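You operate a simulated robot arm through the tools that you are given. There is no shell and no other tool.

You are at the controls of a simulated robot arm. One attempt, no reset.

TASK
Wax the middle of the beech board's top.
Fine: lay the lid beside the tin; pad back on its mat, lid back on the tin. A coat counts when it lies all over at full strength: go over it till it gets no stronger.

The check looks at the end state, three seconds after you hand in, the way a careful person would. Anything else that was tipped, shoved, dropped, spilled or broken makes it a failure. A push-on lid holds only when it is set on centred and level and pressed home; a screw cap is set on level and turned clockwise until tight.

THE ROBOT
A 6-joint arm with a two-finger parallel gripper, fixed in place. Base frame: the origin is at the foot of the arm, x ahead of it, y to its left, z up; the work surface is at about z = 0.9. Readings come in m, degrees, newtons and seconds.
With the tool pointing down near the work surface it reaches from about 0.24 to 0.66 m from the base axis. Its first joint turns from -66.0 to 66.0 degrees. Payload 2.9 kg.
The TCP is the grasp point between the finger pads, 0.03 m short of the fingertips. In the tool frame z runs along the fingers and y along their closing line. The gripper opens to 0.11 m. The fingers are 0.02 m wide and 0.01 m thick; the gripper's body (0.048 by 0.112 m) begins 0.055 m behind the TCP.
Orientation is told as [roll, pitch, yaw] about the base's x, y, z axes, in that order, counted from this pose: with the fingers straight down and closing along the base's y, the tool's x points along the base's -x, its y along +y and its z along -z.

THE INTERFACE
- The arm moves only by the tool apply_moves. Its argument "commands" is a list of rows, each an object (a shift or turn left out is 0, a gripper value left out holds the last) with "offset": the shift along the base's x, y, z in units of 400 mm (1.0 is 400 mm), a list of three; "delta_rot": the turn, a rotation vector about the base's x, y, z in units of 180 degrees (1.0 is 180 degrees), a list of three; "jaw": the gripper command, from -1 (shut) to 1 (fully open), values between in proportion. In form: [{"offset": [tx, ty, tz], "delta_rot": [rx, ry, rz], "jaw": jaw}, ...]. A call has 1 to 20 rows; each row is the pose to reach, as a shift and turn from the pose commanded when the call began. A call with a number of a shift or a turn outside -1 to 1 is refused whole. Each row takes 0.2 s and may step no farther than 0.05 m and 8.6 degrees from the row before; otherwise, or with a gripper value out of range, the whole call is refused. Where a pose cannot be reached the arm comes as near as it can. A force on the tool above 40 N (or 10 N above the force at the start of the call, whichever is more), or a blocked arm, ends the call early, and 0.2 s more pass. The fingers move at their own pace (about 0.108 m/s each) and stop on an object; they squeeze with about 37 N. The grip force told is the motor's: it shows also when the fingers shut on nothing. Time passes only in rows, and 0.2 s behind the last, so rows that repeat a pose let the fingers close. The reply holds the time, the measured pose of the TCP, the force on the tool along the base axes, the opening and the grip force, in the units named above and with some noise, with the torque about the TCP (base axes, N m) and any sound that the robot's microphone picked up.
- Cameras (640 x 400 px; columns grow to the right, rows downward): "scene" is fixed at [0.0613, 0.4162, 1.3947]; the picture's right is [-0.89, -0.46, 0.00], its down [-0.21, 0.41, -0.88] and it looks along [0.40, -0.79, -0.47] (base axes); focal length 324 px, centre (320, 200). "wrist" rides on the gripper at [0.072, 0.017, -0.103] in the tool frame; the picture's right is [-0.23, 0.97, 0.00], its down [-0.76, -0.18, -0.62] and it looks along [-0.61, -0.14, 0.78] (tool axes); focal length 222 px, centre (320, 200). There is no depth. A picture from a camera that has moved, and an enlarged one, comes with that camera's place and axes in the base frame and with its lens.
- grab_frame(camera): a new picture of that camera. The clock stands still meanwhile.
- enlarge(camera, box): a new picture of the part [left, top, right, bottom] of that camera's present view, enlarged. The clock stands still meanwhile.
- sign_off(): hands the job in; it is judged then, once.

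Places have to be worked out from the pictures, the camera data and where the tool is seen. Open the gripper and draw the arm clear of the work before you hand the job in, unless the task says otherwise.

The tools are called after "Call:" by a JSON object that holds its "method" and its "body". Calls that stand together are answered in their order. apply_moves: Moves the arm, as the interface text tells. Its arguments: {"type":"object","properties":{"commands":{"type":"array"}},"required":["commands"]} The other tools are called the same way: grab_frame (camera) takes a picture; enlarge (camera, box) takes an enlarged picture of a part of a camera's view; sign_off () hands the job in.

At the start:

```text
time_s: 0.0
tool_pos: [0.3788, -0.0829, 1.2555]
tcp_rot: [-0.1, 0.0, 0.0]
ft_force: [0.3, 0.1, 0.8]
torque: [-0.03, 0.05, -0.01]
finger_gap: 0.1101
grip_force: 0.1
```

scene: 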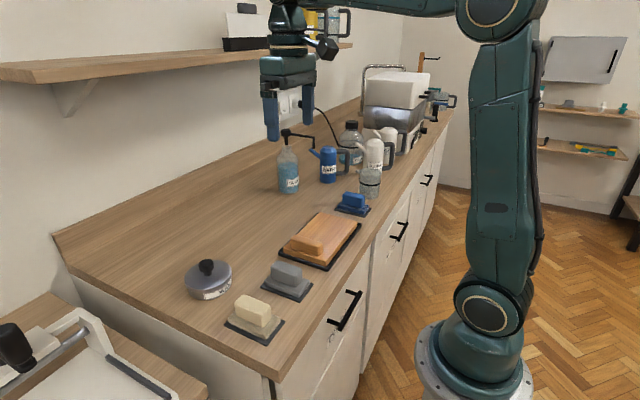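
wrist: 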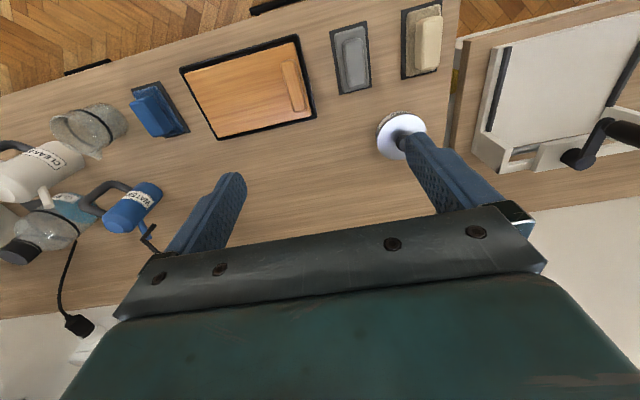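

I'll look closer at the objects on the bench before moving: the tin, the pads and the board.

Call:
{"method": "enlarge", "body": {"camera": "scene", "box": [170, 180, 390, 350]}}

Call:
{"method": "enlarge", "body": {"camera": "wrist", "box": [120, 0, 460, 200]}}

Call:
{"method": "enlarge", "body": {"camera": "scene", "box": [170, 240, 300, 350]}}

```text
2.35 times, centred on (280, 265) of scene
camera zoom: at [0.0613, 0.4162, 1.3947], right [-0.89, -0.46, 0.0], down [-0.21, 0.41, -0.88], along [0.4, -0.79, -0.47], focal length 761 px, centre (414, 47)
```

zoom: 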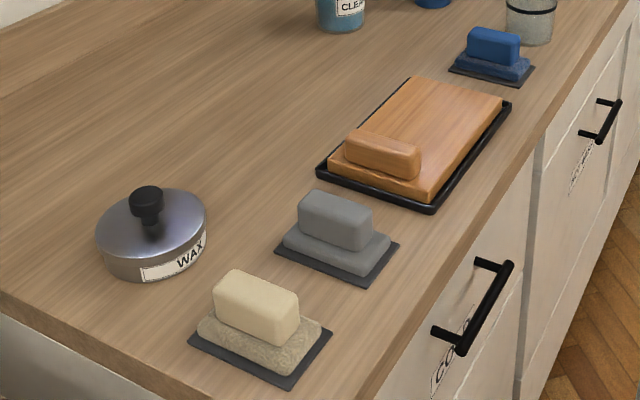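

```text
1.88 times, centred on (290, 100) of wrist
camera zoom: at [0.3042, -0.0677, 1.3569], right [0.23, 0.97, 0.0], down [0.76, -0.18, 0.62], along [0.61, -0.14, -0.78], focal length 418 px, centre (376, 388)
```

zoom: 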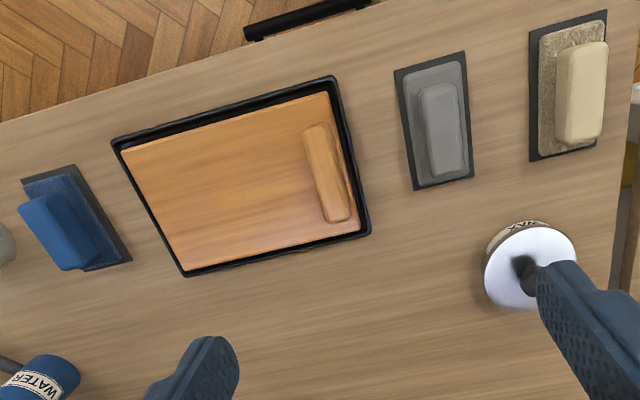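

```text
3.64 times, centred on (235, 295) of scene
camera zoom: at [0.0613, 0.4162, 1.3947], right [-0.89, -0.46, 0.0], down [-0.21, 0.41, -0.88], along [0.4, -0.79, -0.47], focal length 1177 px, centre (629, -146)
```

zoom: 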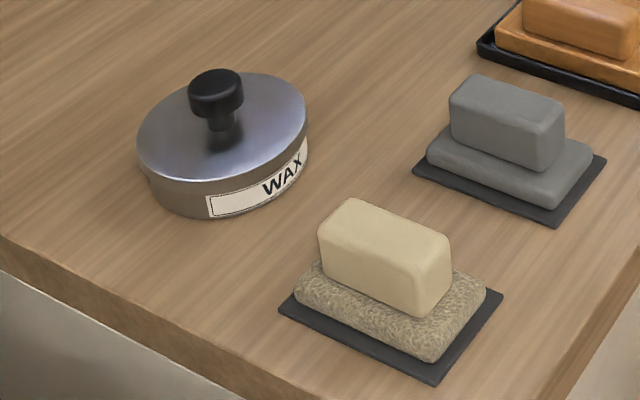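

The cream pad with the fleecy underside, the gray pad and the blue pad each sit on a mat. The wax tin is at about (0.505, 0.046) and the board's centre at about (0.37, -0.20). I'll bring the wrist camera closer to tell the pads apart.

Call:
{"method": "apply_moves", "body": {"commands": [{"offset": [-0.02, 0.06, -0.08], "jaw": 1}, {"offset": [-0.04, 0.12, -0.16]}, {"offset": [-0.05, 0.18, -0.24]}, {"offset": [-0.05, 0.24, -0.3]}, {"offset": [-0.05, 0.24, -0.3]}]}}

```text
time_s: 1.2
tool_pos: [0.356, 0.0123, 1.1322]
tcp_rot: [0.0, 0.0, 0.0]
ft_force: [-0.2, 0.2, 0.1]
torque: [0.0, 0.0, 0.04]
finger_gap: 0.11
grip_force: 0.0
```

The arm is above the pads now, so I'll take a fresh wrist picture.

Call:
{"method": "grab_frame", "body": {"camera": "wrist"}}

Call:
{"method": "enlarge", "body": {"camera": "wrist", "box": [240, 0, 480, 150]}}

```text
taken
camera wrist: at [0.282, 0.0296, 1.234], right [0.23, 0.97, 0.0], down [0.76, -0.18, 0.62], along [0.61, -0.14, -0.78], focal length 222 px, centre (320, 200)
```

wrist: 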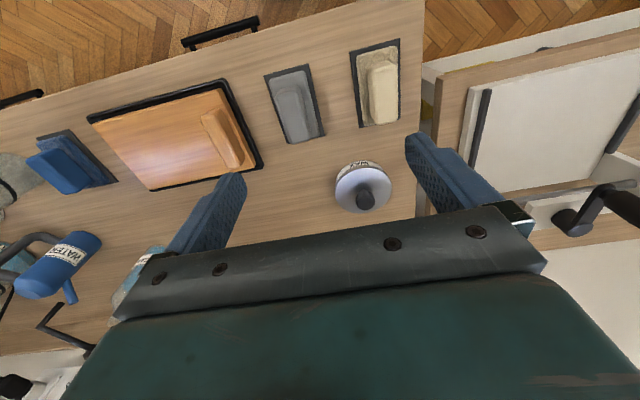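

```text
2.67 times, centred on (360, 75) of wrist
camera zoom: at [0.282, 0.0296, 1.234], right [0.23, 0.97, 0.0], down [0.76, -0.18, 0.62], along [0.61, -0.14, -0.78], focal length 592 px, centre (213, 533)
```

zoom: 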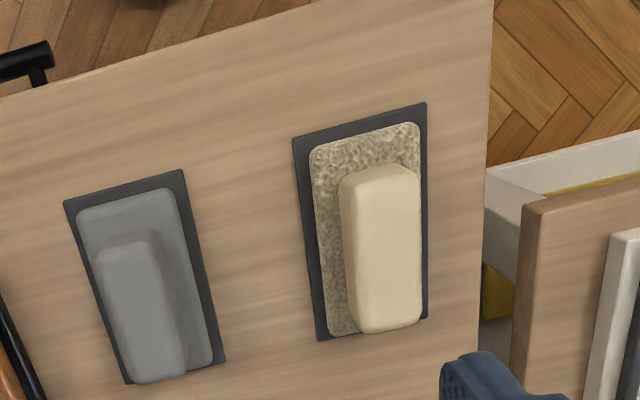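

Call:
{"method": "enlarge", "body": {"camera": "wrist", "box": [0, 60, 280, 235]}}

Call:
{"method": "enlarge", "body": {"camera": "scene", "box": [270, 180, 390, 280]}}

Call:
{"method": "enlarge", "body": {"camera": "scene", "box": [270, 60, 470, 200]}}

```text
2.29 times, centred on (140, 148) of wrist
camera zoom: at [0.282, 0.0296, 1.234], right [0.23, 0.97, 0.0], down [0.76, -0.18, 0.62], along [0.61, -0.14, -0.78], focal length 508 px, centre (731, 320)
```

zoom: 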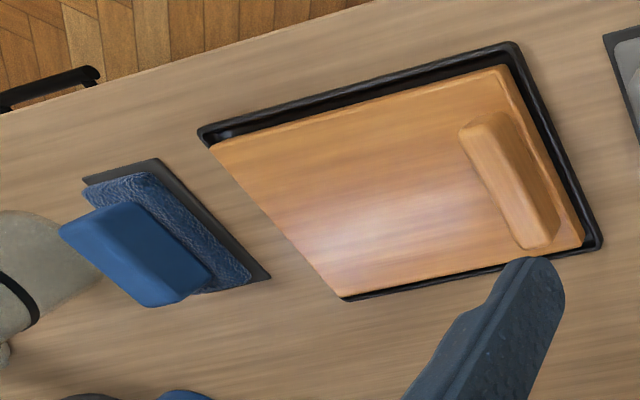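

```text
4.00 times, centred on (330, 230) of scene
camera zoom: at [0.0613, 0.4162, 1.3947], right [-0.89, -0.46, 0.0], down [-0.21, 0.41, -0.88], along [0.4, -0.79, -0.47], focal length 1294 px, centre (280, 80)
```

zoom: 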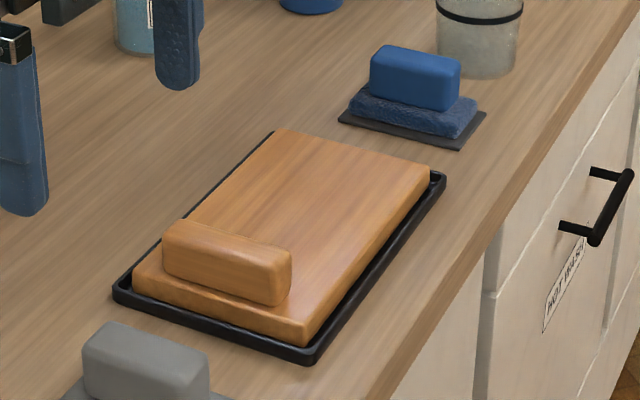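

```text
2.86 times, centred on (370, 130) of scene
camera zoom: at [0.0613, 0.4162, 1.3947], right [-0.89, -0.46, 0.0], down [-0.21, 0.41, -0.88], along [0.4, -0.79, -0.47], focal length 925 px, centre (177, 400)
```

zoom: 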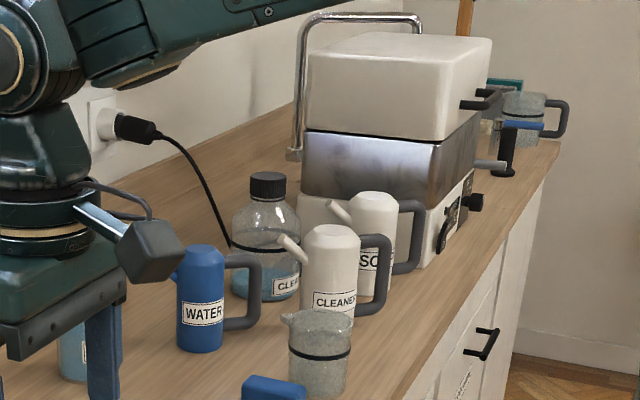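

I need to see each pad's sole material more closely to choose the right one. I'll lower the arm for close views of the cream and gray pads, keeping well clear of them.

Call:
{"method": "apply_moves", "body": {"commands": [{"offset": [-0.08, 0.04, -0.06], "jaw": 1}, {"offset": [-0.16, 0.04, -0.12]}, {"offset": [-0.2, 0.04, -0.18]}, {"offset": [-0.2, 0.04, -0.18]}]}}

Call:
{"method": "grab_frame", "body": {"camera": "wrist"}}

Call:
{"method": "enlarge", "body": {"camera": "wrist", "box": [200, 20, 480, 195]}}

```text
time_s: 2.2
tool_pos: [0.2793, 0.0269, 1.0611]
tcp_rot: [0.0, -0.1, 0.1]
ft_force: [0.2, -0.2, 0.4]
torque: [0.02, -0.03, -0.01]
finger_gap: 0.1101
grip_force: 0.0
```

```text
taken
camera wrist: at [0.2048, 0.0433, 1.1633], right [0.23, 0.97, 0.0], down [0.76, -0.18, 0.62], along [0.61, -0.14, -0.78], focal length 222 px, centre (320, 200)
```

wrist: 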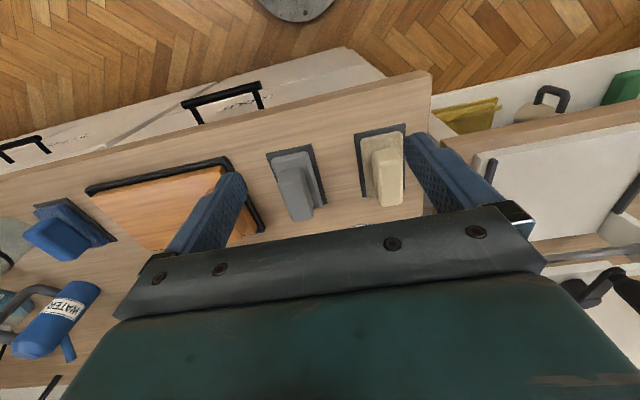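

```text
2.29 times, centred on (340, 108) of wrist
camera zoom: at [0.2048, 0.0433, 1.1633], right [0.23, 0.97, 0.0], down [0.76, -0.18, 0.62], along [0.61, -0.14, -0.78], focal length 508 px, centre (274, 411)
```

zoom: 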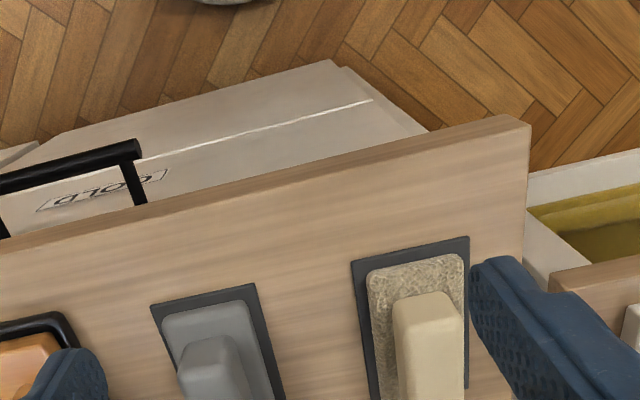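

Call:
{"method": "enlarge", "body": {"camera": "scene", "box": [220, 285, 290, 350]}}

Call:
{"method": "enlarge", "body": {"camera": "scene", "box": [255, 255, 320, 305]}}

Call:
{"method": "enlarge", "body": {"camera": "scene", "box": [330, 185, 380, 220]}}

Call:
{"method": "enlarge", "body": {"camera": "scene", "box": [180, 250, 240, 305]}}

```text
6.15 times, centred on (255, 318) of scene
camera zoom: at [0.0613, 0.4162, 1.3947], right [-0.89, -0.46, 0.0], down [-0.21, 0.41, -0.88], along [0.4, -0.79, -0.47], focal length 1992 px, centre (720, -523)
```

zoom: 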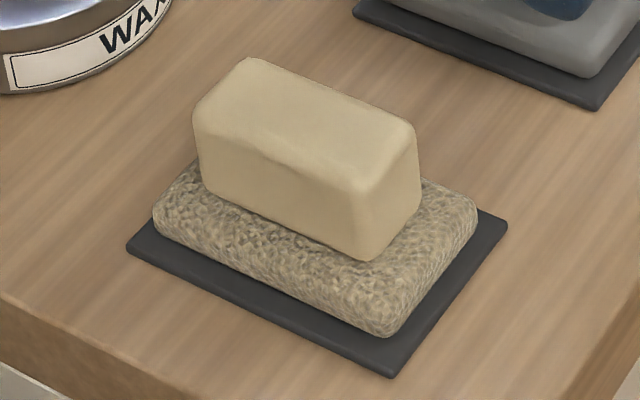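

```text
8.00 times, centred on (288, 280) of scene
camera zoom: at [0.0613, 0.4162, 1.3947], right [-0.89, -0.46, 0.0], down [-0.21, 0.41, -0.88], along [0.4, -0.79, -0.47], focal length 2589 px, centre (580, -440)
```

zoom: 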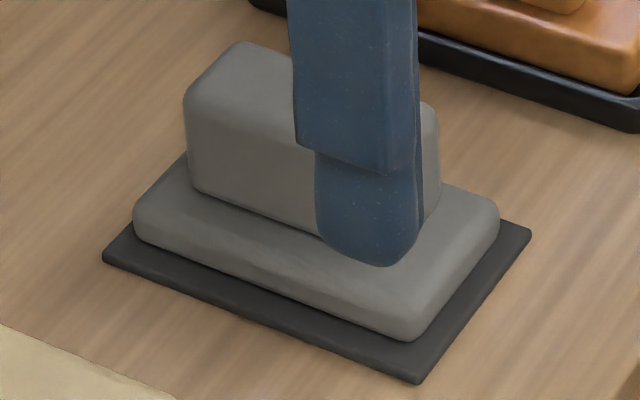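

```text
11.43 times, centred on (355, 202) of scene
camera zoom: at [0.0613, 0.4162, 1.3947], right [-0.89, -0.46, 0.0], down [-0.21, 0.41, -0.88], along [0.4, -0.79, -0.47], focal length 3698 px, centre (-80, 171)
```

zoom: 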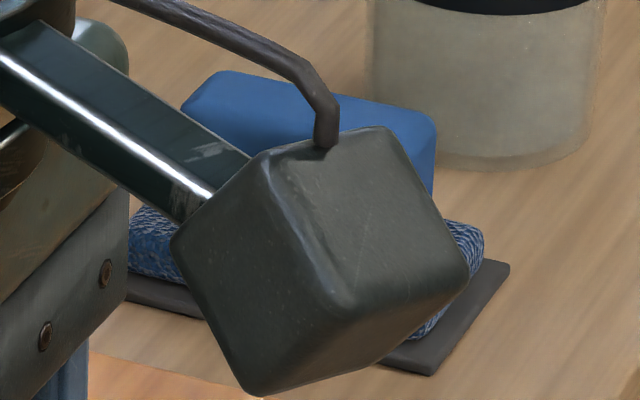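

```text
7.27 times, centred on (210, 278) of scene
camera zoom: at [0.0613, 0.4162, 1.3947], right [-0.89, -0.46, 0.0], down [-0.21, 0.41, -0.88], along [0.4, -0.79, -0.47], focal length 2354 px, centre (1120, -364)
```

zoom: 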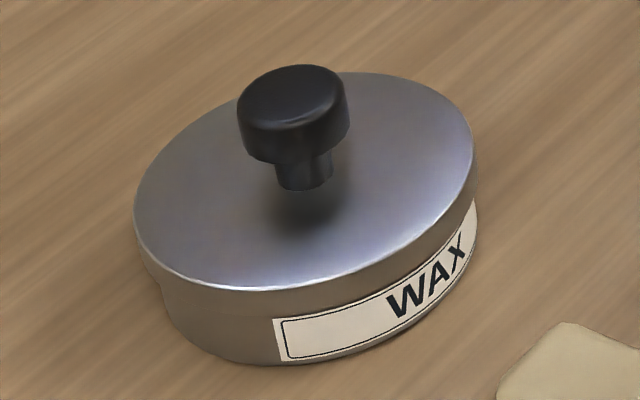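

The cream pad has a woolly applicator sole, the gray one is smooth and the blue one is a knit cloth. I take the cream wool pad as the wax applicator. Next I move above the tin to locate its axis and knob precisely.

Call:
{"method": "apply_moves", "body": {"commands": [{"offset": [0.05, 0.015, 0.08], "jaw": 1}, {"offset": [0.16, 0.03, 0.09]}, {"offset": [0.27, 0.04, 0.09]}, {"offset": [0.38, 0.05, 0.09]}, {"offset": [0.4025, 0.0525, 0.0925]}, {"offset": [0.4025, 0.0525, 0.0925]}]}}

Call:
{"method": "grab_frame", "body": {"camera": "wrist"}}

Call:
{"method": "grab_frame", "body": {"camera": "scene"}}

Call:
{"method": "enlarge", "body": {"camera": "wrist", "box": [240, 80, 432, 200]}}

```text
time_s: 3.6
tool_pos: [0.4392, 0.0486, 1.0976]
tcp_rot: [0.1, 0.0, 0.1]
ft_force: [0.0, 0.3, 0.4]
torque: [-0.01, -0.01, 0.02]
finger_gap: 0.11
grip_force: 0.0
```

```text
taken
camera wrist: at [0.3659, 0.0652, 1.1994], right [0.23, 0.97, 0.0], down [0.76, -0.18, 0.62], along [0.61, -0.14, -0.78], focal length 222 px, centre (320, 200)
```

wrist: 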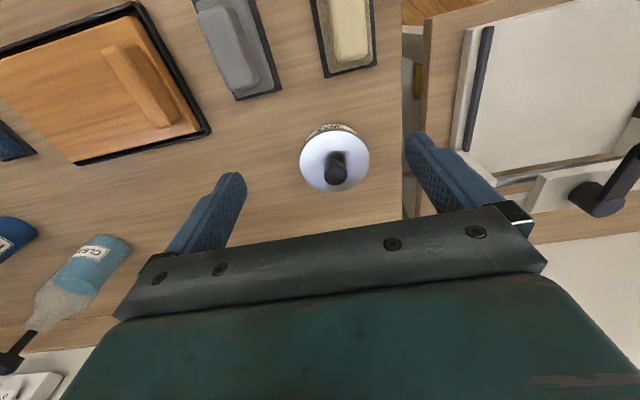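

```text
taken
```

scene: 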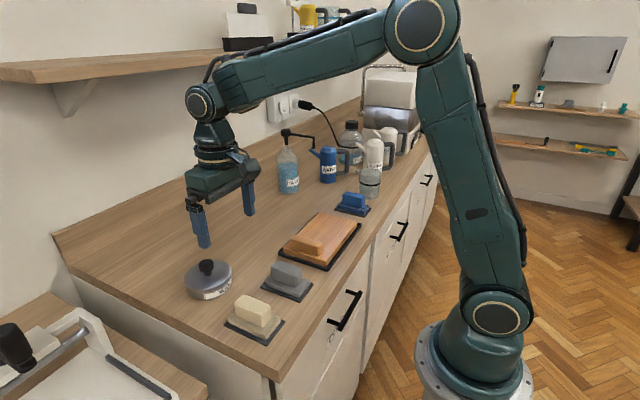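

```text
3.33 times, centred on (336, 140) of wrist
camera zoom: at [0.3659, 0.0652, 1.1994], right [0.23, 0.97, 0.0], down [0.76, -0.18, 0.62], along [0.61, -0.14, -0.78], focal length 740 px, centre (267, 400)
```

zoom: 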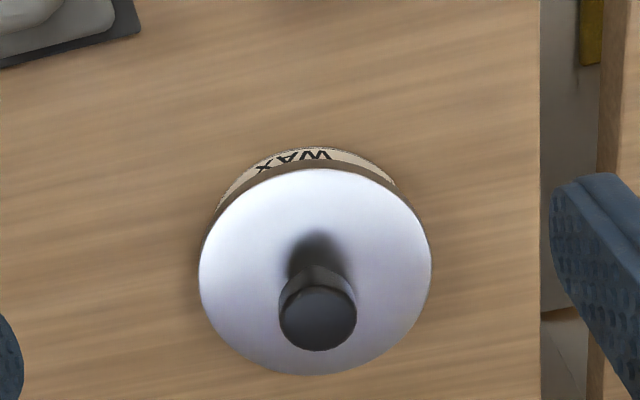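

The lid and knob centre fit at about (0.5105, 0.051): lid top z ≈ 0.94, knob top z ≈ 0.972, knob diameter about 28 mm. I'll go over the knob first and stop above it.

Call:
{"method": "apply_moves", "body": {"commands": [{"offset": [0.09, 0.003, -0.06], "jaw": 1}, {"offset": [0.178, 0.006, -0.12]}, {"offset": [0.178, 0.006, -0.16]}, {"offset": [0.178, 0.006, -0.16]}, {"offset": [0.178, 0.006, -0.16]}]}}

Call:
{"method": "grab_frame", "body": {"camera": "wrist"}}

Call:
{"method": "enlarge", "body": {"camera": "scene", "box": [160, 180, 280, 310]}}

```text
time_s: 4.8
tool_pos: [0.5152, 0.0546, 1.0337]
tcp_rot: [0.0, -0.1, 0.0]
ft_force: [-0.4, 0.0, 0.4]
torque: [-0.01, -0.04, 0.01]
finger_gap: 0.11
grip_force: 0.0
```

```text
taken
camera wrist: at [0.4402, 0.0711, 1.1355], right [0.23, 0.97, 0.0], down [0.76, -0.18, 0.62], along [0.61, -0.14, -0.78], focal length 222 px, centre (320, 200)
```

wrist: 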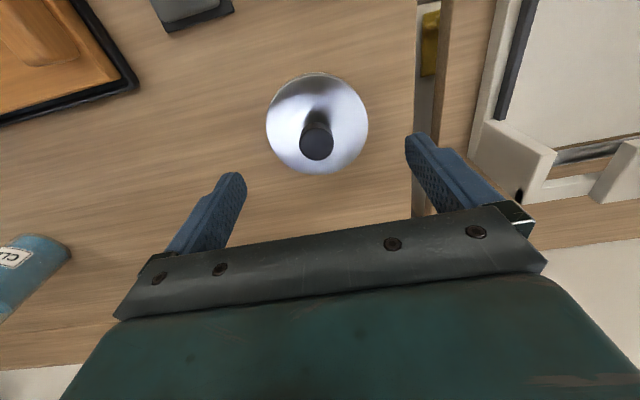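

```text
3.08 times, centred on (220, 245) of scene
camera zoom: at [0.0613, 0.4162, 1.3947], right [-0.89, -0.46, 0.0], down [-0.21, 0.41, -0.88], along [0.4, -0.79, -0.47], focal length 996 px, centre (628, 62)
```

zoom: 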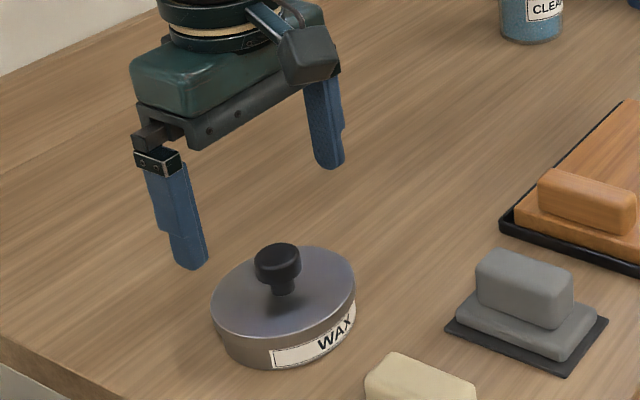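

The tool-axis projection at knob depth falls at pixel (320, 144) and the knob shows at about (317, 144). So x is right and I need roughly 2 mm toward -y. I'll correct that, lower so the fingertips are just above the lid, and close on the knob.

Call:
{"method": "apply_moves", "body": {"commands": [{"offset": [0, -0.005, -0.06], "jaw": 1}, {"offset": [0, -0.005, -0.12]}, {"offset": [0, -0.005, -0.145]}, {"offset": [0, -0.005, -0.145]}, {"offset": [0, -0.005, -0.145], "jaw": -0.2}, {"offset": [0, -0.005, -0.145], "jaw": -0.2}]}}

Call:
{"method": "grab_frame", "body": {"camera": "wrist"}}

Call:
{"method": "enlarge", "body": {"camera": "scene", "box": [160, 200, 280, 310]}}

```text
time_s: 6.2
tool_pos: [0.5143, 0.0505, 0.9801]
tcp_rot: [0.0, 0.0, -0.1]
ft_force: [0.0, -0.9, 0.5]
torque: [-0.01, 0.0, 0.0]
finger_gap: 0.044
grip_force: 0.1
```

```text
taken
camera wrist: at [0.4397, 0.0676, 1.0822], right [0.23, 0.97, 0.0], down [0.76, -0.18, 0.62], along [0.61, -0.14, -0.78], focal length 222 px, centre (320, 200)
```

wrist: 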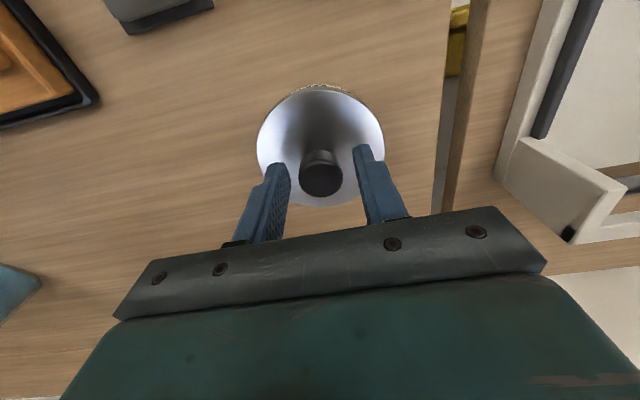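

```text
3.64 times, centred on (220, 255) of scene
camera zoom: at [0.0613, 0.4162, 1.3947], right [-0.89, -0.46, 0.0], down [-0.21, 0.41, -0.88], along [0.4, -0.79, -0.47], focal length 1177 px, centre (684, 0)
```

zoom: 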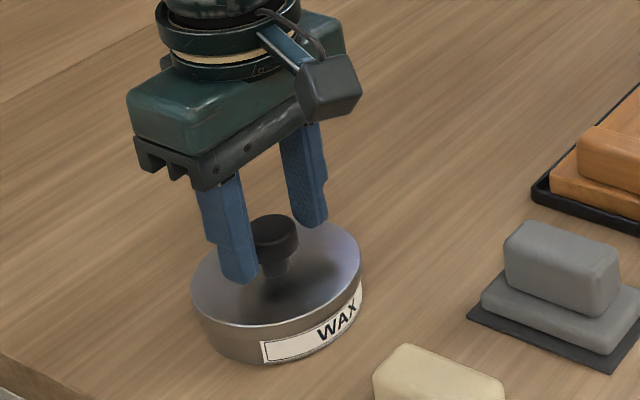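

The fingers straddle the knob, centred to about 1 mm. I'll lower 3 mm and close firmly.

Call:
{"method": "apply_moves", "body": {"commands": [{"offset": [0, 0.001, -0.0075], "jaw": -0.2}, {"offset": [0, 0.001, -0.0075], "jaw": -1}, {"offset": [0, 0.001, -0.0075], "jaw": -1}, {"offset": [0, 0.001, -0.0075], "jaw": -1}]}}

Call:
{"method": "grab_frame", "body": {"camera": "wrist"}}

```text
time_s: 7.2
tool_pos: [0.5132, 0.0514, 0.975]
tcp_rot: [0.0, 0.0, 0.2]
ft_force: [-0.1, -0.1, -0.4]
torque: [-0.02, 0.0, -0.02]
finger_gap: 0.0269
grip_force: 36.4
heard: snap
```

```text
taken
camera wrist: at [0.4386, 0.0678, 1.0781], right [0.23, 0.97, 0.0], down [0.76, -0.18, 0.62], along [0.61, -0.14, -0.78], focal length 222 px, centre (320, 200)
```

wrist: 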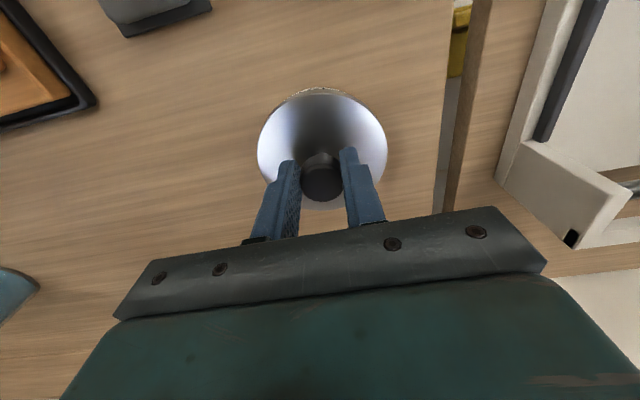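

The knob is held (gap 26.9 mm, full grip), and there was a snap sound. I'll pull straight up gently in small steps and watch the force.

Call:
{"method": "apply_moves", "body": {"commands": [{"offset": [0, 0, 0.005], "jaw": -1}, {"offset": [0, 0, 0.01]}, {"offset": [0, 0, 0.015]}, {"offset": [0, 0, 0.02]}, {"offset": [0, 0, 0.03]}]}}

Call:
{"method": "grab_frame", "body": {"camera": "wrist"}}

Call:
{"method": "enlarge", "body": {"camera": "scene", "box": [160, 200, 280, 310]}}

```text
time_s: 8.4
tool_pos: [0.5116, 0.0506, 0.9884]
tcp_rot: [0.0, 0.0, 0.2]
ft_force: [0.5, 0.2, 0.1]
torque: [0.01, 0.0, 0.0]
finger_gap: 0.027
grip_force: 37.4
```

```text
taken
camera wrist: at [0.4372, 0.0671, 1.0899], right [0.23, 0.97, 0.0], down [0.76, -0.18, 0.62], along [0.61, -0.14, -0.78], focal length 222 px, centre (320, 200)
```

wrist: 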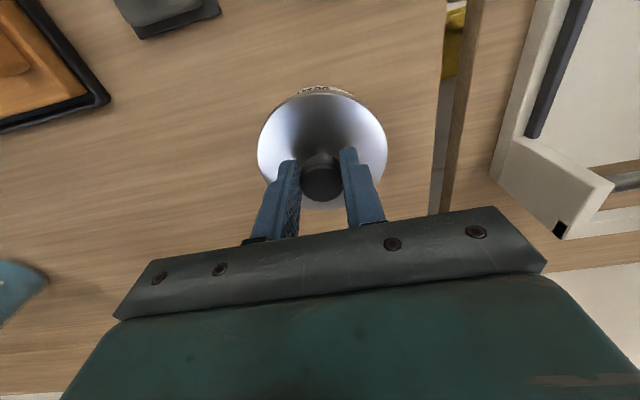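

```text
3.64 times, centred on (220, 255) of scene
camera zoom: at [0.0613, 0.4162, 1.3947], right [-0.89, -0.46, 0.0], down [-0.21, 0.41, -0.88], along [0.4, -0.79, -0.47], focal length 1177 px, centre (684, 0)
```

zoom: 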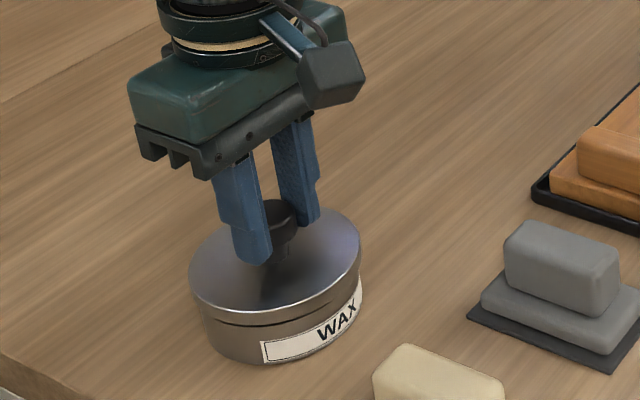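

The lid is clear of the tin with no load on the wrist, and the tin has stayed put. I'll lift higher and carry the lid to free bench at about (0.545, -0.075).

Call:
{"method": "apply_moves", "body": {"commands": [{"offset": [0, 0, 0.06], "jaw": -1}, {"offset": [0, 0, 0.14]}, {"offset": [0.02, -0.08, 0.14]}, {"offset": [0.05, -0.17, 0.14]}, {"offset": [0.07, -0.26, 0.14]}, {"offset": [0.083, -0.315, 0.14]}, {"offset": [0.083, -0.315, 0.06]}, {"offset": [0.083, -0.315, -0.02]}, {"offset": [0.083, -0.315, -0.06]}, {"offset": [0.083, -0.315, -0.06]}]}}

Call:
{"method": "grab_frame", "body": {"camera": "scene"}}

Call:
{"method": "enlarge", "body": {"camera": "scene", "box": [170, 180, 290, 300]}}

Call:
{"method": "grab_frame", "body": {"camera": "wrist"}}

```text
time_s: 10.6
tool_pos: [0.5451, -0.0759, 0.9621]
tcp_rot: [0.0, 0.0, 0.0]
ft_force: [-1.0, -0.3, 0.4]
torque: [-0.01, -0.02, 0.01]
finger_gap: 0.027
grip_force: 36.6
```

```text
taken
```

scene: 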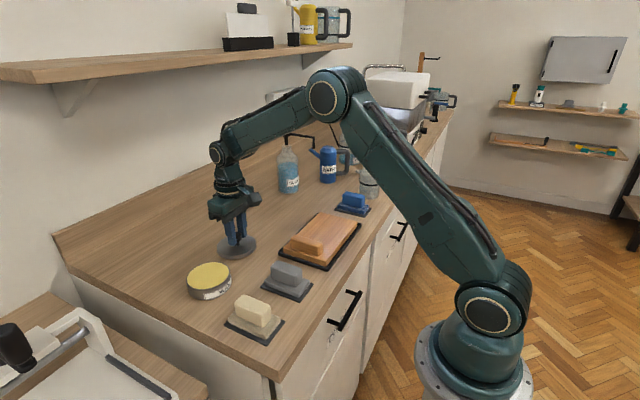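

```text
3.33 times, centred on (230, 240) of scene
camera zoom: at [0.0613, 0.4162, 1.3947], right [-0.89, -0.46, 0.0], down [-0.21, 0.41, -0.88], along [0.4, -0.79, -0.47], focal length 1079 px, centre (620, 67)
```

zoom: 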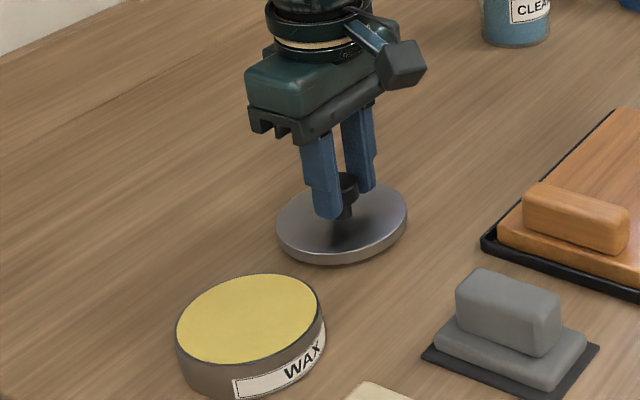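

```text
taken
camera wrist: at [0.47, -0.0597, 1.0642], right [0.23, 0.97, 0.0], down [0.76, -0.18, 0.62], along [0.61, -0.14, -0.78], focal length 222 px, centre (320, 200)
```

wrist: 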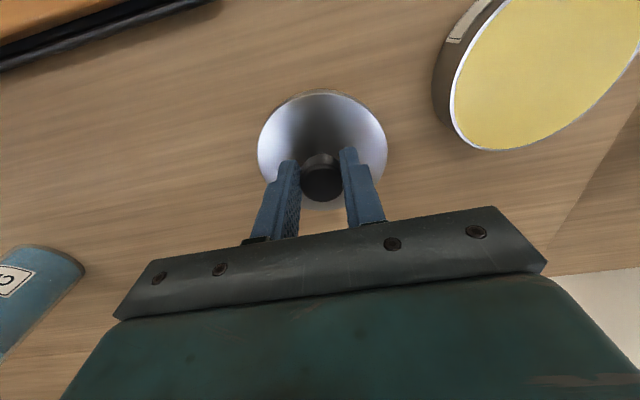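

The tin is open, with yellow wax nearly flush with the rim. I'll lower the lid to the bench in small steps, watching for contact force.

Call:
{"method": "apply_moves", "body": {"commands": [{"offset": [0, 0, -0.01], "jaw": -1}, {"offset": [0, 0, -0.018]}, {"offset": [0, 0, -0.022]}, {"offset": [0, 0, -0.022]}]}}

Call:
{"method": "enlarge", "body": {"camera": "scene", "box": [200, 210, 270, 270]}}

```text
time_s: 11.6
tool_pos: [0.5446, -0.0754, 0.9537]
tcp_rot: [0.1, 0.0, -0.1]
ft_force: [0.6, -0.9, 0.0]
torque: [0.03, 0.03, -0.01]
finger_gap: 0.027
grip_force: 37.3
```

```text
6.67 times, centred on (235, 240) of scene
camera zoom: at [0.0613, 0.4162, 1.3947], right [-0.89, -0.46, 0.0], down [-0.21, 0.41, -0.88], along [0.4, -0.79, -0.47], focal length 2157 px, centre (887, -67)
```

zoom: 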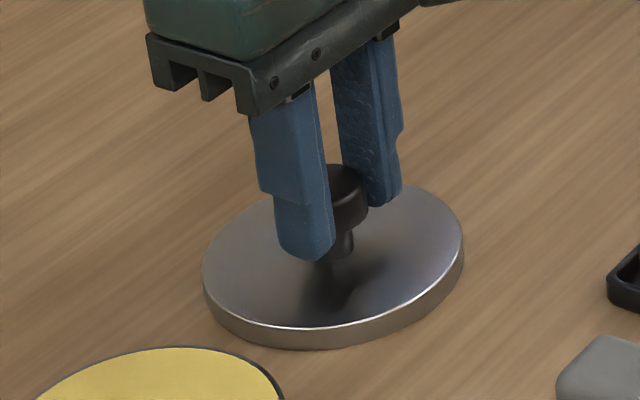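

No contact yet; the lid skirt looks about 8–9 mm thick, leaving roughly 8–10 mm to go. I'll continue down in fine steps.

Call:
{"method": "apply_moves", "body": {"commands": [{"offset": [0, 0, -0.008], "jaw": -1}, {"offset": [0, 0, -0.013]}, {"offset": [0, 0, -0.016]}, {"offset": [0, 0, -0.018]}, {"offset": [0, 0, -0.018]}]}}

Call:
{"method": "enlarge", "body": {"camera": "scene", "box": [200, 210, 270, 270]}}

```text
time_s: 12.4
tool_pos: [0.5454, -0.0765, 0.9523]
tcp_rot: [0.0, -0.4, 0.1]
ft_force: [1.6, -0.1, 3.3]
torque: [0.02, 0.09, 0.01]
finger_gap: 0.0268
grip_force: 37.2
stopped in row 3: the force on the tool passed its limit at 43 N (the readings are from after the stop); the commanded pose is now the measured one
```

```text
6.67 times, centred on (235, 240) of scene
camera zoom: at [0.0613, 0.4162, 1.3947], right [-0.89, -0.46, 0.0], down [-0.21, 0.41, -0.88], along [0.4, -0.79, -0.47], focal length 2157 px, centre (887, -67)
```

zoom: 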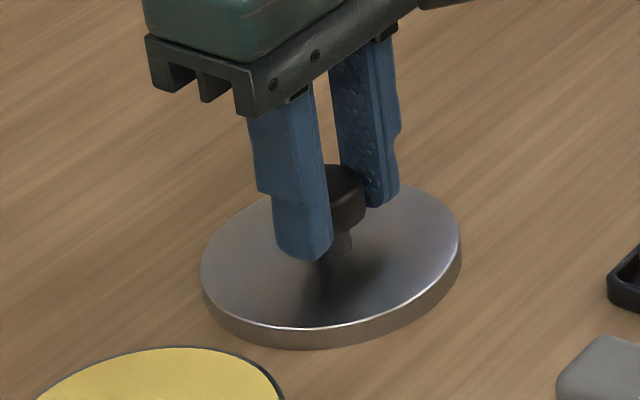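

The lid rests on the bench (contact felt). I'll open the jaw partway to release the knob, then rise straight up.

Call:
{"method": "apply_moves", "body": {"commands": [{"offset": [0, 0, 0], "jaw": 0.2}, {"offset": [0, 0, 0], "jaw": 0.2}, {"offset": [0, 0, 0.05], "jaw": 0.2}, {"offset": [0, 0, 0.15]}, {"offset": [0, 0, 0.25]}, {"offset": [0, 0, 0.25]}]}}

Call:
{"method": "grab_frame", "body": {"camera": "wrist"}}

Call:
{"method": "grab_frame", "body": {"camera": "scene"}}

Call:
{"method": "enlarge", "body": {"camera": "scene", "box": [180, 220, 300, 310]}}

```text
time_s: 13.8
tool_pos: [0.547, -0.0748, 1.055]
tcp_rot: [0.0, -0.2, 0.1]
ft_force: [-0.1, 0.1, -0.1]
torque: [0.04, 0.03, -0.02]
finger_gap: 0.066
grip_force: 0.1
```

```text
taken
camera wrist: at [0.4718, -0.0582, 1.1559], right [0.23, 0.97, 0.0], down [0.76, -0.18, 0.63], along [0.61, -0.14, -0.78], focal length 222 px, centre (320, 200)
```

wrist: 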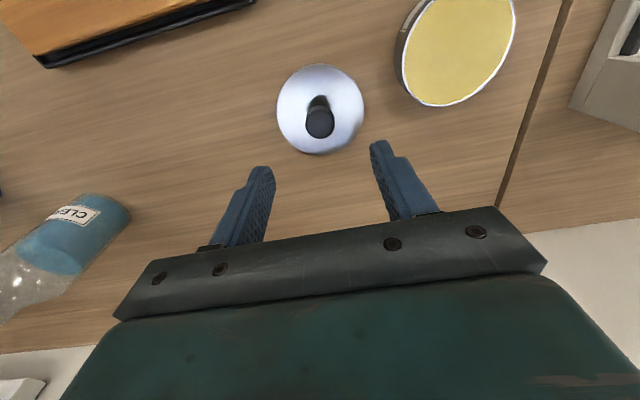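

```text
taken
```

scene: 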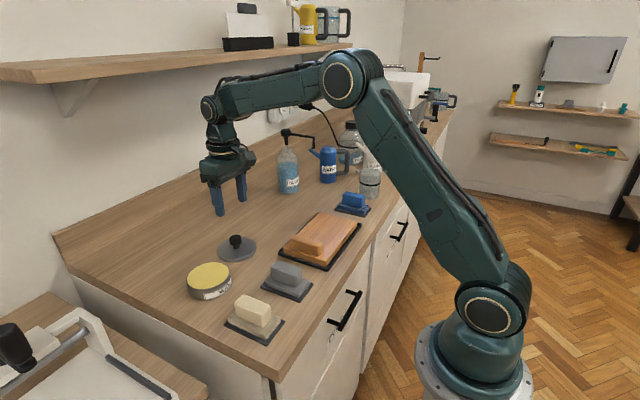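

```text
4.44 times, centred on (240, 265) of scene
camera zoom: at [0.0613, 0.4162, 1.3947], right [-0.89, -0.46, 0.0], down [-0.21, 0.41, -0.88], along [0.4, -0.79, -0.47], focal length 1438 px, centre (676, -89)
```

zoom: 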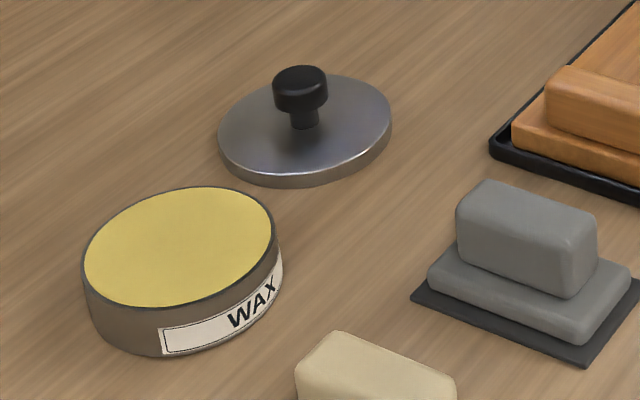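

The lid lies flat beside the tin. Now I move over to the cream wool pad to get a precise view of its handle.

Call:
{"method": "apply_moves", "body": {"commands": [{"offset": [-0.09, 0.07, 0.02], "jaw": 0.4}, {"offset": [-0.18, 0.14, 0.02]}, {"offset": [-0.27, 0.21, 0.02]}, {"offset": [-0.36, 0.28, 0.02]}, {"offset": [-0.45, 0.35, 0]}, {"offset": [-0.505, 0.4, 0]}, {"offset": [-0.505, 0.4, 0]}]}}

Call:
{"method": "grab_frame", "body": {"camera": "wrist"}}

Call:
{"method": "enlarge", "body": {"camera": "wrist", "box": [240, 70, 432, 190]}}

```text
time_s: 15.4
tool_pos: [0.3446, 0.0869, 1.0538]
tcp_rot: [0.0, -0.3, 0.0]
ft_force: [-0.8, -0.1, -0.6]
torque: [-0.01, 0.0, 0.01]
finger_gap: 0.0771
grip_force: 0.0
```

```text
taken
camera wrist: at [0.2691, 0.1026, 1.1549], right [0.23, 0.97, 0.0], down [0.76, -0.18, 0.63], along [0.61, -0.14, -0.78], focal length 222 px, centre (320, 200)
```

wrist: 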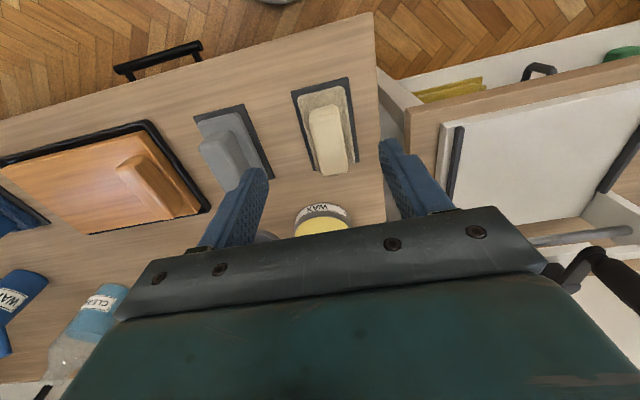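

```text
3.33 times, centred on (336, 130) of wrist
camera zoom: at [0.2691, 0.1026, 1.1549], right [0.23, 0.97, 0.0], down [0.76, -0.18, 0.63], along [0.61, -0.14, -0.78], focal length 740 px, centre (267, 433)
```

zoom: 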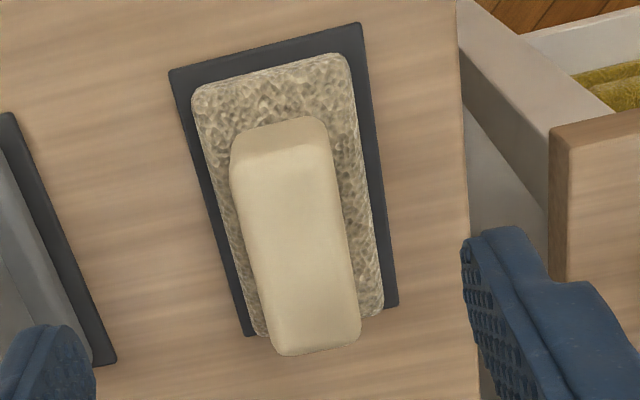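

The mat measures about 0.099 × 0.060 m, centred at (0.367, 0.091) with no visible yaw. The handle is about 27 mm wide with its top near z ≈ 0.953. I'll move above it and check alignment before descending.

Call:
{"method": "apply_moves", "body": {"commands": [{"offset": [0.03, 0.005, -0.06], "jaw": 0.4}, {"offset": [0.056, 0.009, -0.13]}, {"offset": [0.056, 0.009, -0.13]}, {"offset": [0.056, 0.009, -0.13]}]}}

Call:
{"method": "grab_frame", "body": {"camera": "wrist"}}

Call:
{"method": "enlarge", "body": {"camera": "scene", "box": [200, 260, 310, 355]}}

```text
time_s: 16.4
tool_pos: [0.3629, 0.0888, 1.0004]
tcp_rot: [0.1, -0.3, 0.1]
ft_force: [0.1, -0.3, 0.4]
torque: [0.0, 0.01, 0.0]
finger_gap: 0.0766
grip_force: 0.1
```

```text
taken
camera wrist: at [0.2883, 0.1059, 1.1024], right [0.23, 0.97, 0.0], down [0.76, -0.18, 0.63], along [0.61, -0.14, -0.78], focal length 222 px, centre (320, 200)
```

wrist: 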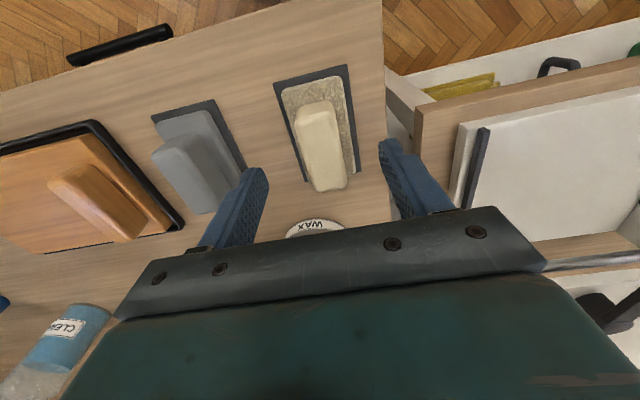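

```text
4.21 times, centred on (255, 308) of scene
camera zoom: at [0.0613, 0.4162, 1.3947], right [-0.89, -0.46, 0.0], down [-0.21, 0.41, -0.88], along [0.4, -0.79, -0.47], focal length 1363 px, centre (594, -253)
```

zoom: 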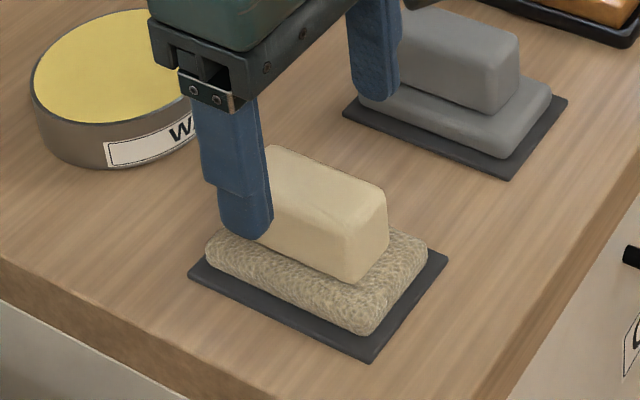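

The handle centre shows at about (322, 151), against a predicted (320, 152), so it is aligned. I'll descend so the fingertips sit just above the sole, then close on the handle.

Call:
{"method": "apply_moves", "body": {"commands": [{"offset": [0, 0.001, -0.05], "jaw": 0.4}, {"offset": [0, 0.001, -0.1]}, {"offset": [0, 0.001, -0.106]}, {"offset": [0, 0.001, -0.106], "jaw": -0.2}, {"offset": [0, 0.001, -0.106], "jaw": -0.2}]}}

Call:
{"method": "enlarge", "body": {"camera": "wrist", "box": [220, 70, 428, 200]}}

Call:
{"method": "enlarge", "body": {"camera": "scene", "box": [200, 260, 310, 355]}}

```text
time_s: 17.6
tool_pos: [0.3648, 0.0892, 0.958]
tcp_rot: [0.0, -0.4, 0.1]
ft_force: [-0.5, 0.1, 0.5]
torque: [0.0, 0.0, -0.01]
finger_gap: 0.044
grip_force: 0.2
```

```text
3.08 times, centred on (324, 135) of wrist
camera zoom: at [0.2896, 0.1063, 1.0591], right [0.23, 0.97, 0.0], down [0.76, -0.18, 0.63], along [0.61, -0.14, -0.78], focal length 684 px, centre (308, 400)
```

zoom: 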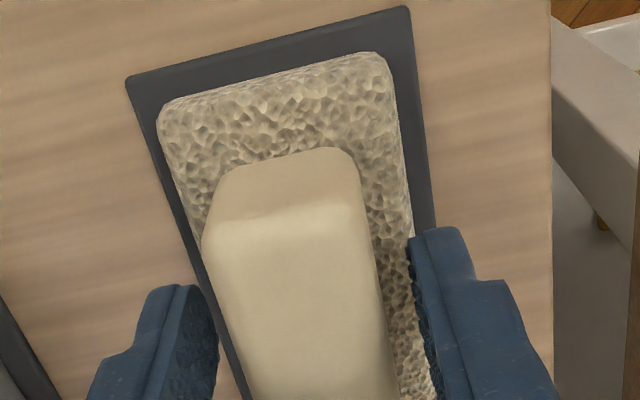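

```text
4.21 times, centred on (255, 308) of scene
camera zoom: at [0.0613, 0.4162, 1.3947], right [-0.89, -0.46, 0.0], down [-0.21, 0.41, -0.88], along [0.4, -0.79, -0.47], focal length 1363 px, centre (594, -253)
```

zoom: 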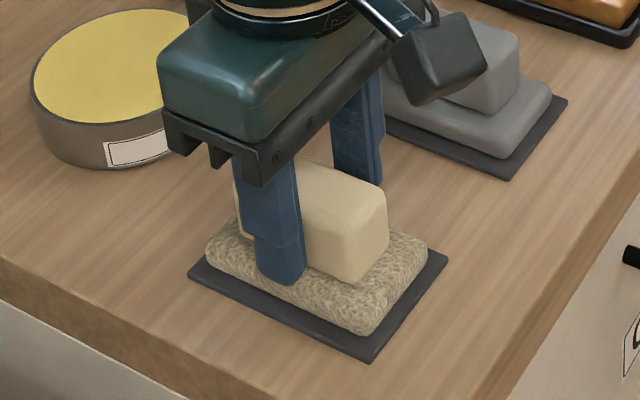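

Both fingers sit evenly around the handle and there is no contact force. I'll close fully.

Call:
{"method": "apply_moves", "body": {"commands": [{"offset": [0, 0, 0], "jaw": -1}, {"offset": [0, 0, 0], "jaw": -1}, {"offset": [0, 0, 0], "jaw": -1}]}}

Call:
{"method": "enlarge", "body": {"camera": "scene", "box": [200, 260, 310, 355]}}

```text
time_s: 18.4
tool_pos: [0.3641, 0.0898, 0.9573]
tcp_rot: [0.0, -0.3, 0.1]
ft_force: [0.2, -0.6, 0.5]
torque: [-0.01, 0.01, -0.02]
finger_gap: 0.0292
grip_force: 36.7
```

```text
4.21 times, centred on (255, 308) of scene
camera zoom: at [0.0613, 0.4162, 1.3947], right [-0.89, -0.46, 0.0], down [-0.21, 0.41, -0.88], along [0.4, -0.79, -0.47], focal length 1363 px, centre (594, -253)
```

zoom: 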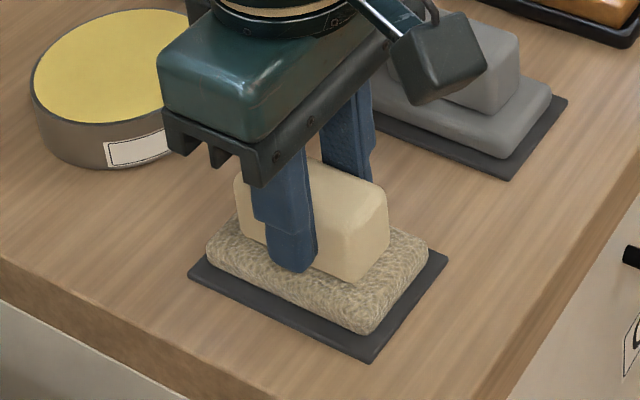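

The handle is gripped (gap 29.2 mm). I'll lift straight up, level out the small pitch and carry the pad above the tin.

Call:
{"method": "apply_moves", "body": {"commands": [{"offset": [0, 0, 0.03], "jaw": -1}, {"offset": [0, 0, 0.1]}, {"offset": [0, 0, 0.2], "delta_rot": [0, 0.0018, 0]}, {"offset": [0.09, -0.02, 0.2], "delta_rot": [0, 0.0018, 0]}, {"offset": [0.19, -0.05, 0.2], "delta_rot": [0, 0.0018, 0]}, {"offset": [0.19, -0.05, 0.2], "delta_rot": [0, 0.0018, 0]}]}}

Call:
{"method": "grab_frame", "body": {"camera": "wrist"}}

Call:
{"method": "enlarge", "body": {"camera": "scene", "box": [160, 190, 310, 350]}}

```text
time_s: 19.8
tool_pos: [0.4401, 0.0688, 1.0391]
tcp_rot: [0.0, 0.1, 0.0]
ft_force: [0.2, -0.5, -0.5]
torque: [0.01, -0.02, -0.02]
finger_gap: 0.0292
grip_force: 36.8
```

```text
taken
camera wrist: at [0.3665, 0.0847, 1.1408], right [0.23, 0.97, 0.0], down [0.76, -0.18, 0.62], along [0.61, -0.14, -0.78], focal length 222 px, centre (320, 200)
```

wrist: 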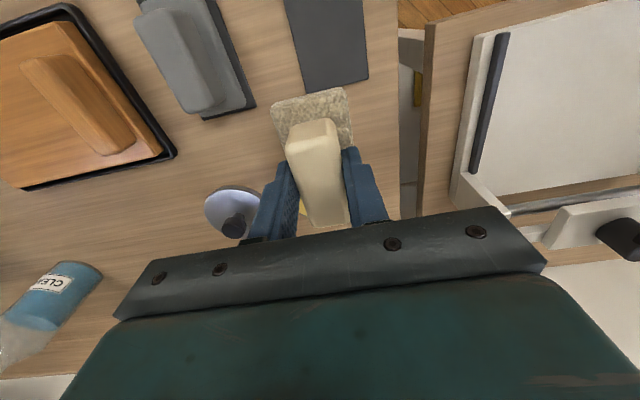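

```text
2.50 times, centred on (235, 270) of scene
camera zoom: at [0.0613, 0.4161, 1.3947], right [-0.89, -0.46, 0.0], down [-0.21, 0.41, -0.88], along [0.4, -0.79, -0.47], focal length 809 px, centre (532, 25)
```

zoom: 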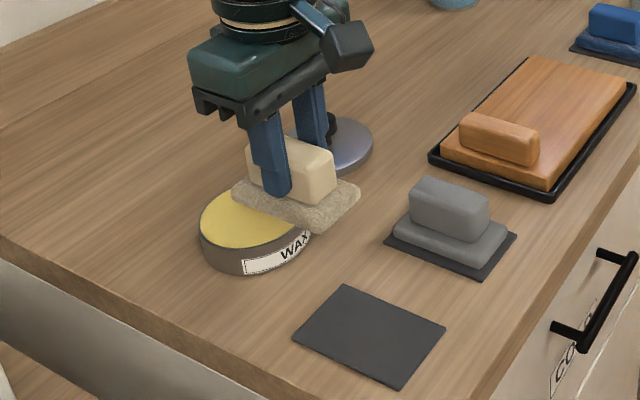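

The pad is held level and the mat stayed in place. I'll go over the tin centre at (0.510, 0.051) and stop about 15 mm above the wax.

Call:
{"method": "apply_moves", "body": {"commands": [{"offset": [0.09, -0.022, 0], "jaw": -1}, {"offset": [0.175, -0.0445, -0.03]}, {"offset": [0.175, -0.0445, -0.09]}, {"offset": [0.175, -0.0445, -0.09]}]}}

Call:
{"method": "grab_frame", "body": {"camera": "wrist"}}

Call:
{"method": "enlarge", "body": {"camera": "scene", "box": [160, 210, 270, 310]}}

```text
time_s: 20.8
tool_pos: [0.5099, 0.0506, 1.0033]
tcp_rot: [0.0, 0.1, 0.1]
ft_force: [-0.6, -0.1, 0.0]
torque: [-0.02, 0.03, 0.01]
finger_gap: 0.029
grip_force: 36.7
```

```text
taken
camera wrist: at [0.4348, 0.0667, 1.1055], right [0.23, 0.97, 0.0], down [0.76, -0.18, 0.62], along [0.61, -0.14, -0.78], focal length 222 px, centre (320, 200)
```

wrist: 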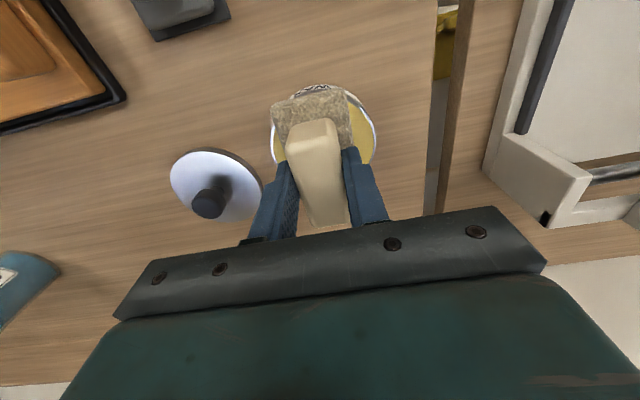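

```text
4.00 times, centred on (215, 260) of scene
camera zoom: at [0.0613, 0.4162, 1.3947], right [-0.89, -0.46, 0.0], down [-0.21, 0.41, -0.88], along [0.4, -0.79, -0.47], focal length 1294 px, centre (740, -40)
```

zoom: 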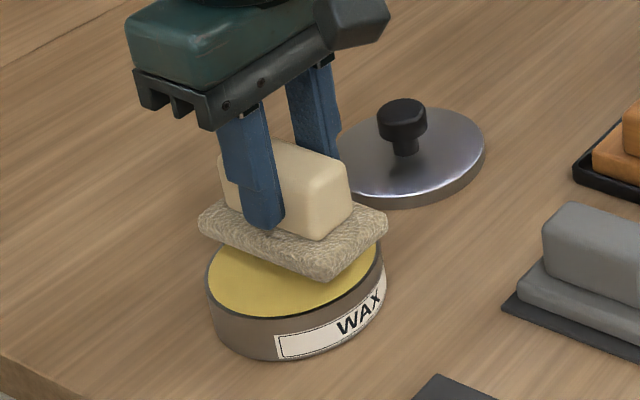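

The pad is centred over the tin. I'll lower it in small steps to make contact with the wax, watching the force.

Call:
{"method": "apply_moves", "body": {"commands": [{"offset": [0, 0, -0.02], "jaw": -1}, {"offset": [0, 0, -0.03]}, {"offset": [0, 0, -0.038]}, {"offset": [0, 0, -0.043]}, {"offset": [0, 0, -0.043]}]}}

Call:
{"method": "enlarge", "body": {"camera": "scene", "box": [160, 210, 270, 310]}}

```text
time_s: 22.0
tool_pos: [0.5096, 0.0495, 0.9843]
tcp_rot: [0.0, 0.1, 0.1]
ft_force: [-0.6, 0.1, -0.6]
torque: [-0.02, 0.0, -0.01]
finger_gap: 0.0293
grip_force: 37.2
```

```text
4.00 times, centred on (215, 260) of scene
camera zoom: at [0.0613, 0.4162, 1.3947], right [-0.89, -0.46, 0.0], down [-0.21, 0.41, -0.88], along [0.4, -0.79, -0.47], focal length 1294 px, centre (740, -40)
```

zoom: 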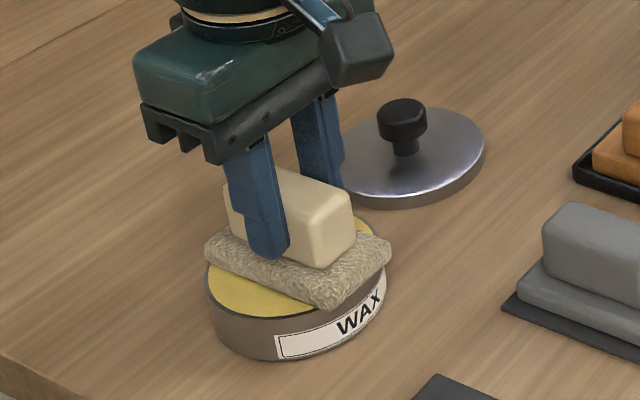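

No contact force yet at TCP z = 0.984. I'll continue down in roughly 1 mm steps.

Call:
{"method": "apply_moves", "body": {"commands": [{"offset": [0, 0, -0.003], "jaw": -1}, {"offset": [0, 0, -0.006]}, {"offset": [0, 0, -0.009]}, {"offset": [0, 0, -0.009]}]}}

Call:
{"method": "enlarge", "body": {"camera": "scene", "box": [160, 210, 270, 310]}}

```text
time_s: 23.0
tool_pos: [0.51, 0.0499, 0.9827]
tcp_rot: [0.1, -0.3, 0.1]
ft_force: [-9.5, 1.5, 35.1]
torque: [-0.16, 0.26, -0.03]
finger_gap: 0.0293
grip_force: 36.8
```

```text
4.00 times, centred on (215, 260) of scene
camera zoom: at [0.0604, 0.4161, 1.3948], right [-0.89, -0.46, 0.0], down [-0.21, 0.41, -0.88], along [0.41, -0.79, -0.47], focal length 1294 px, centre (740, -40)
```

zoom: 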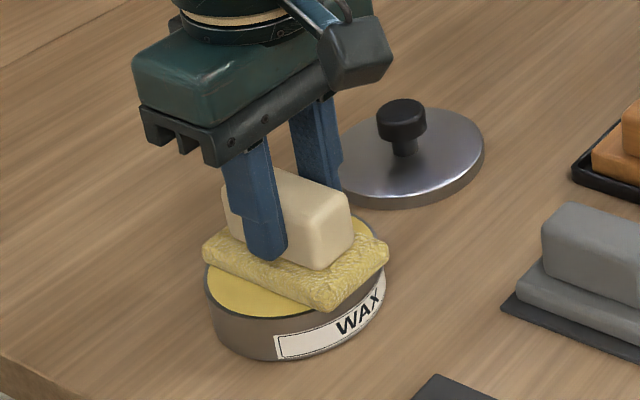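

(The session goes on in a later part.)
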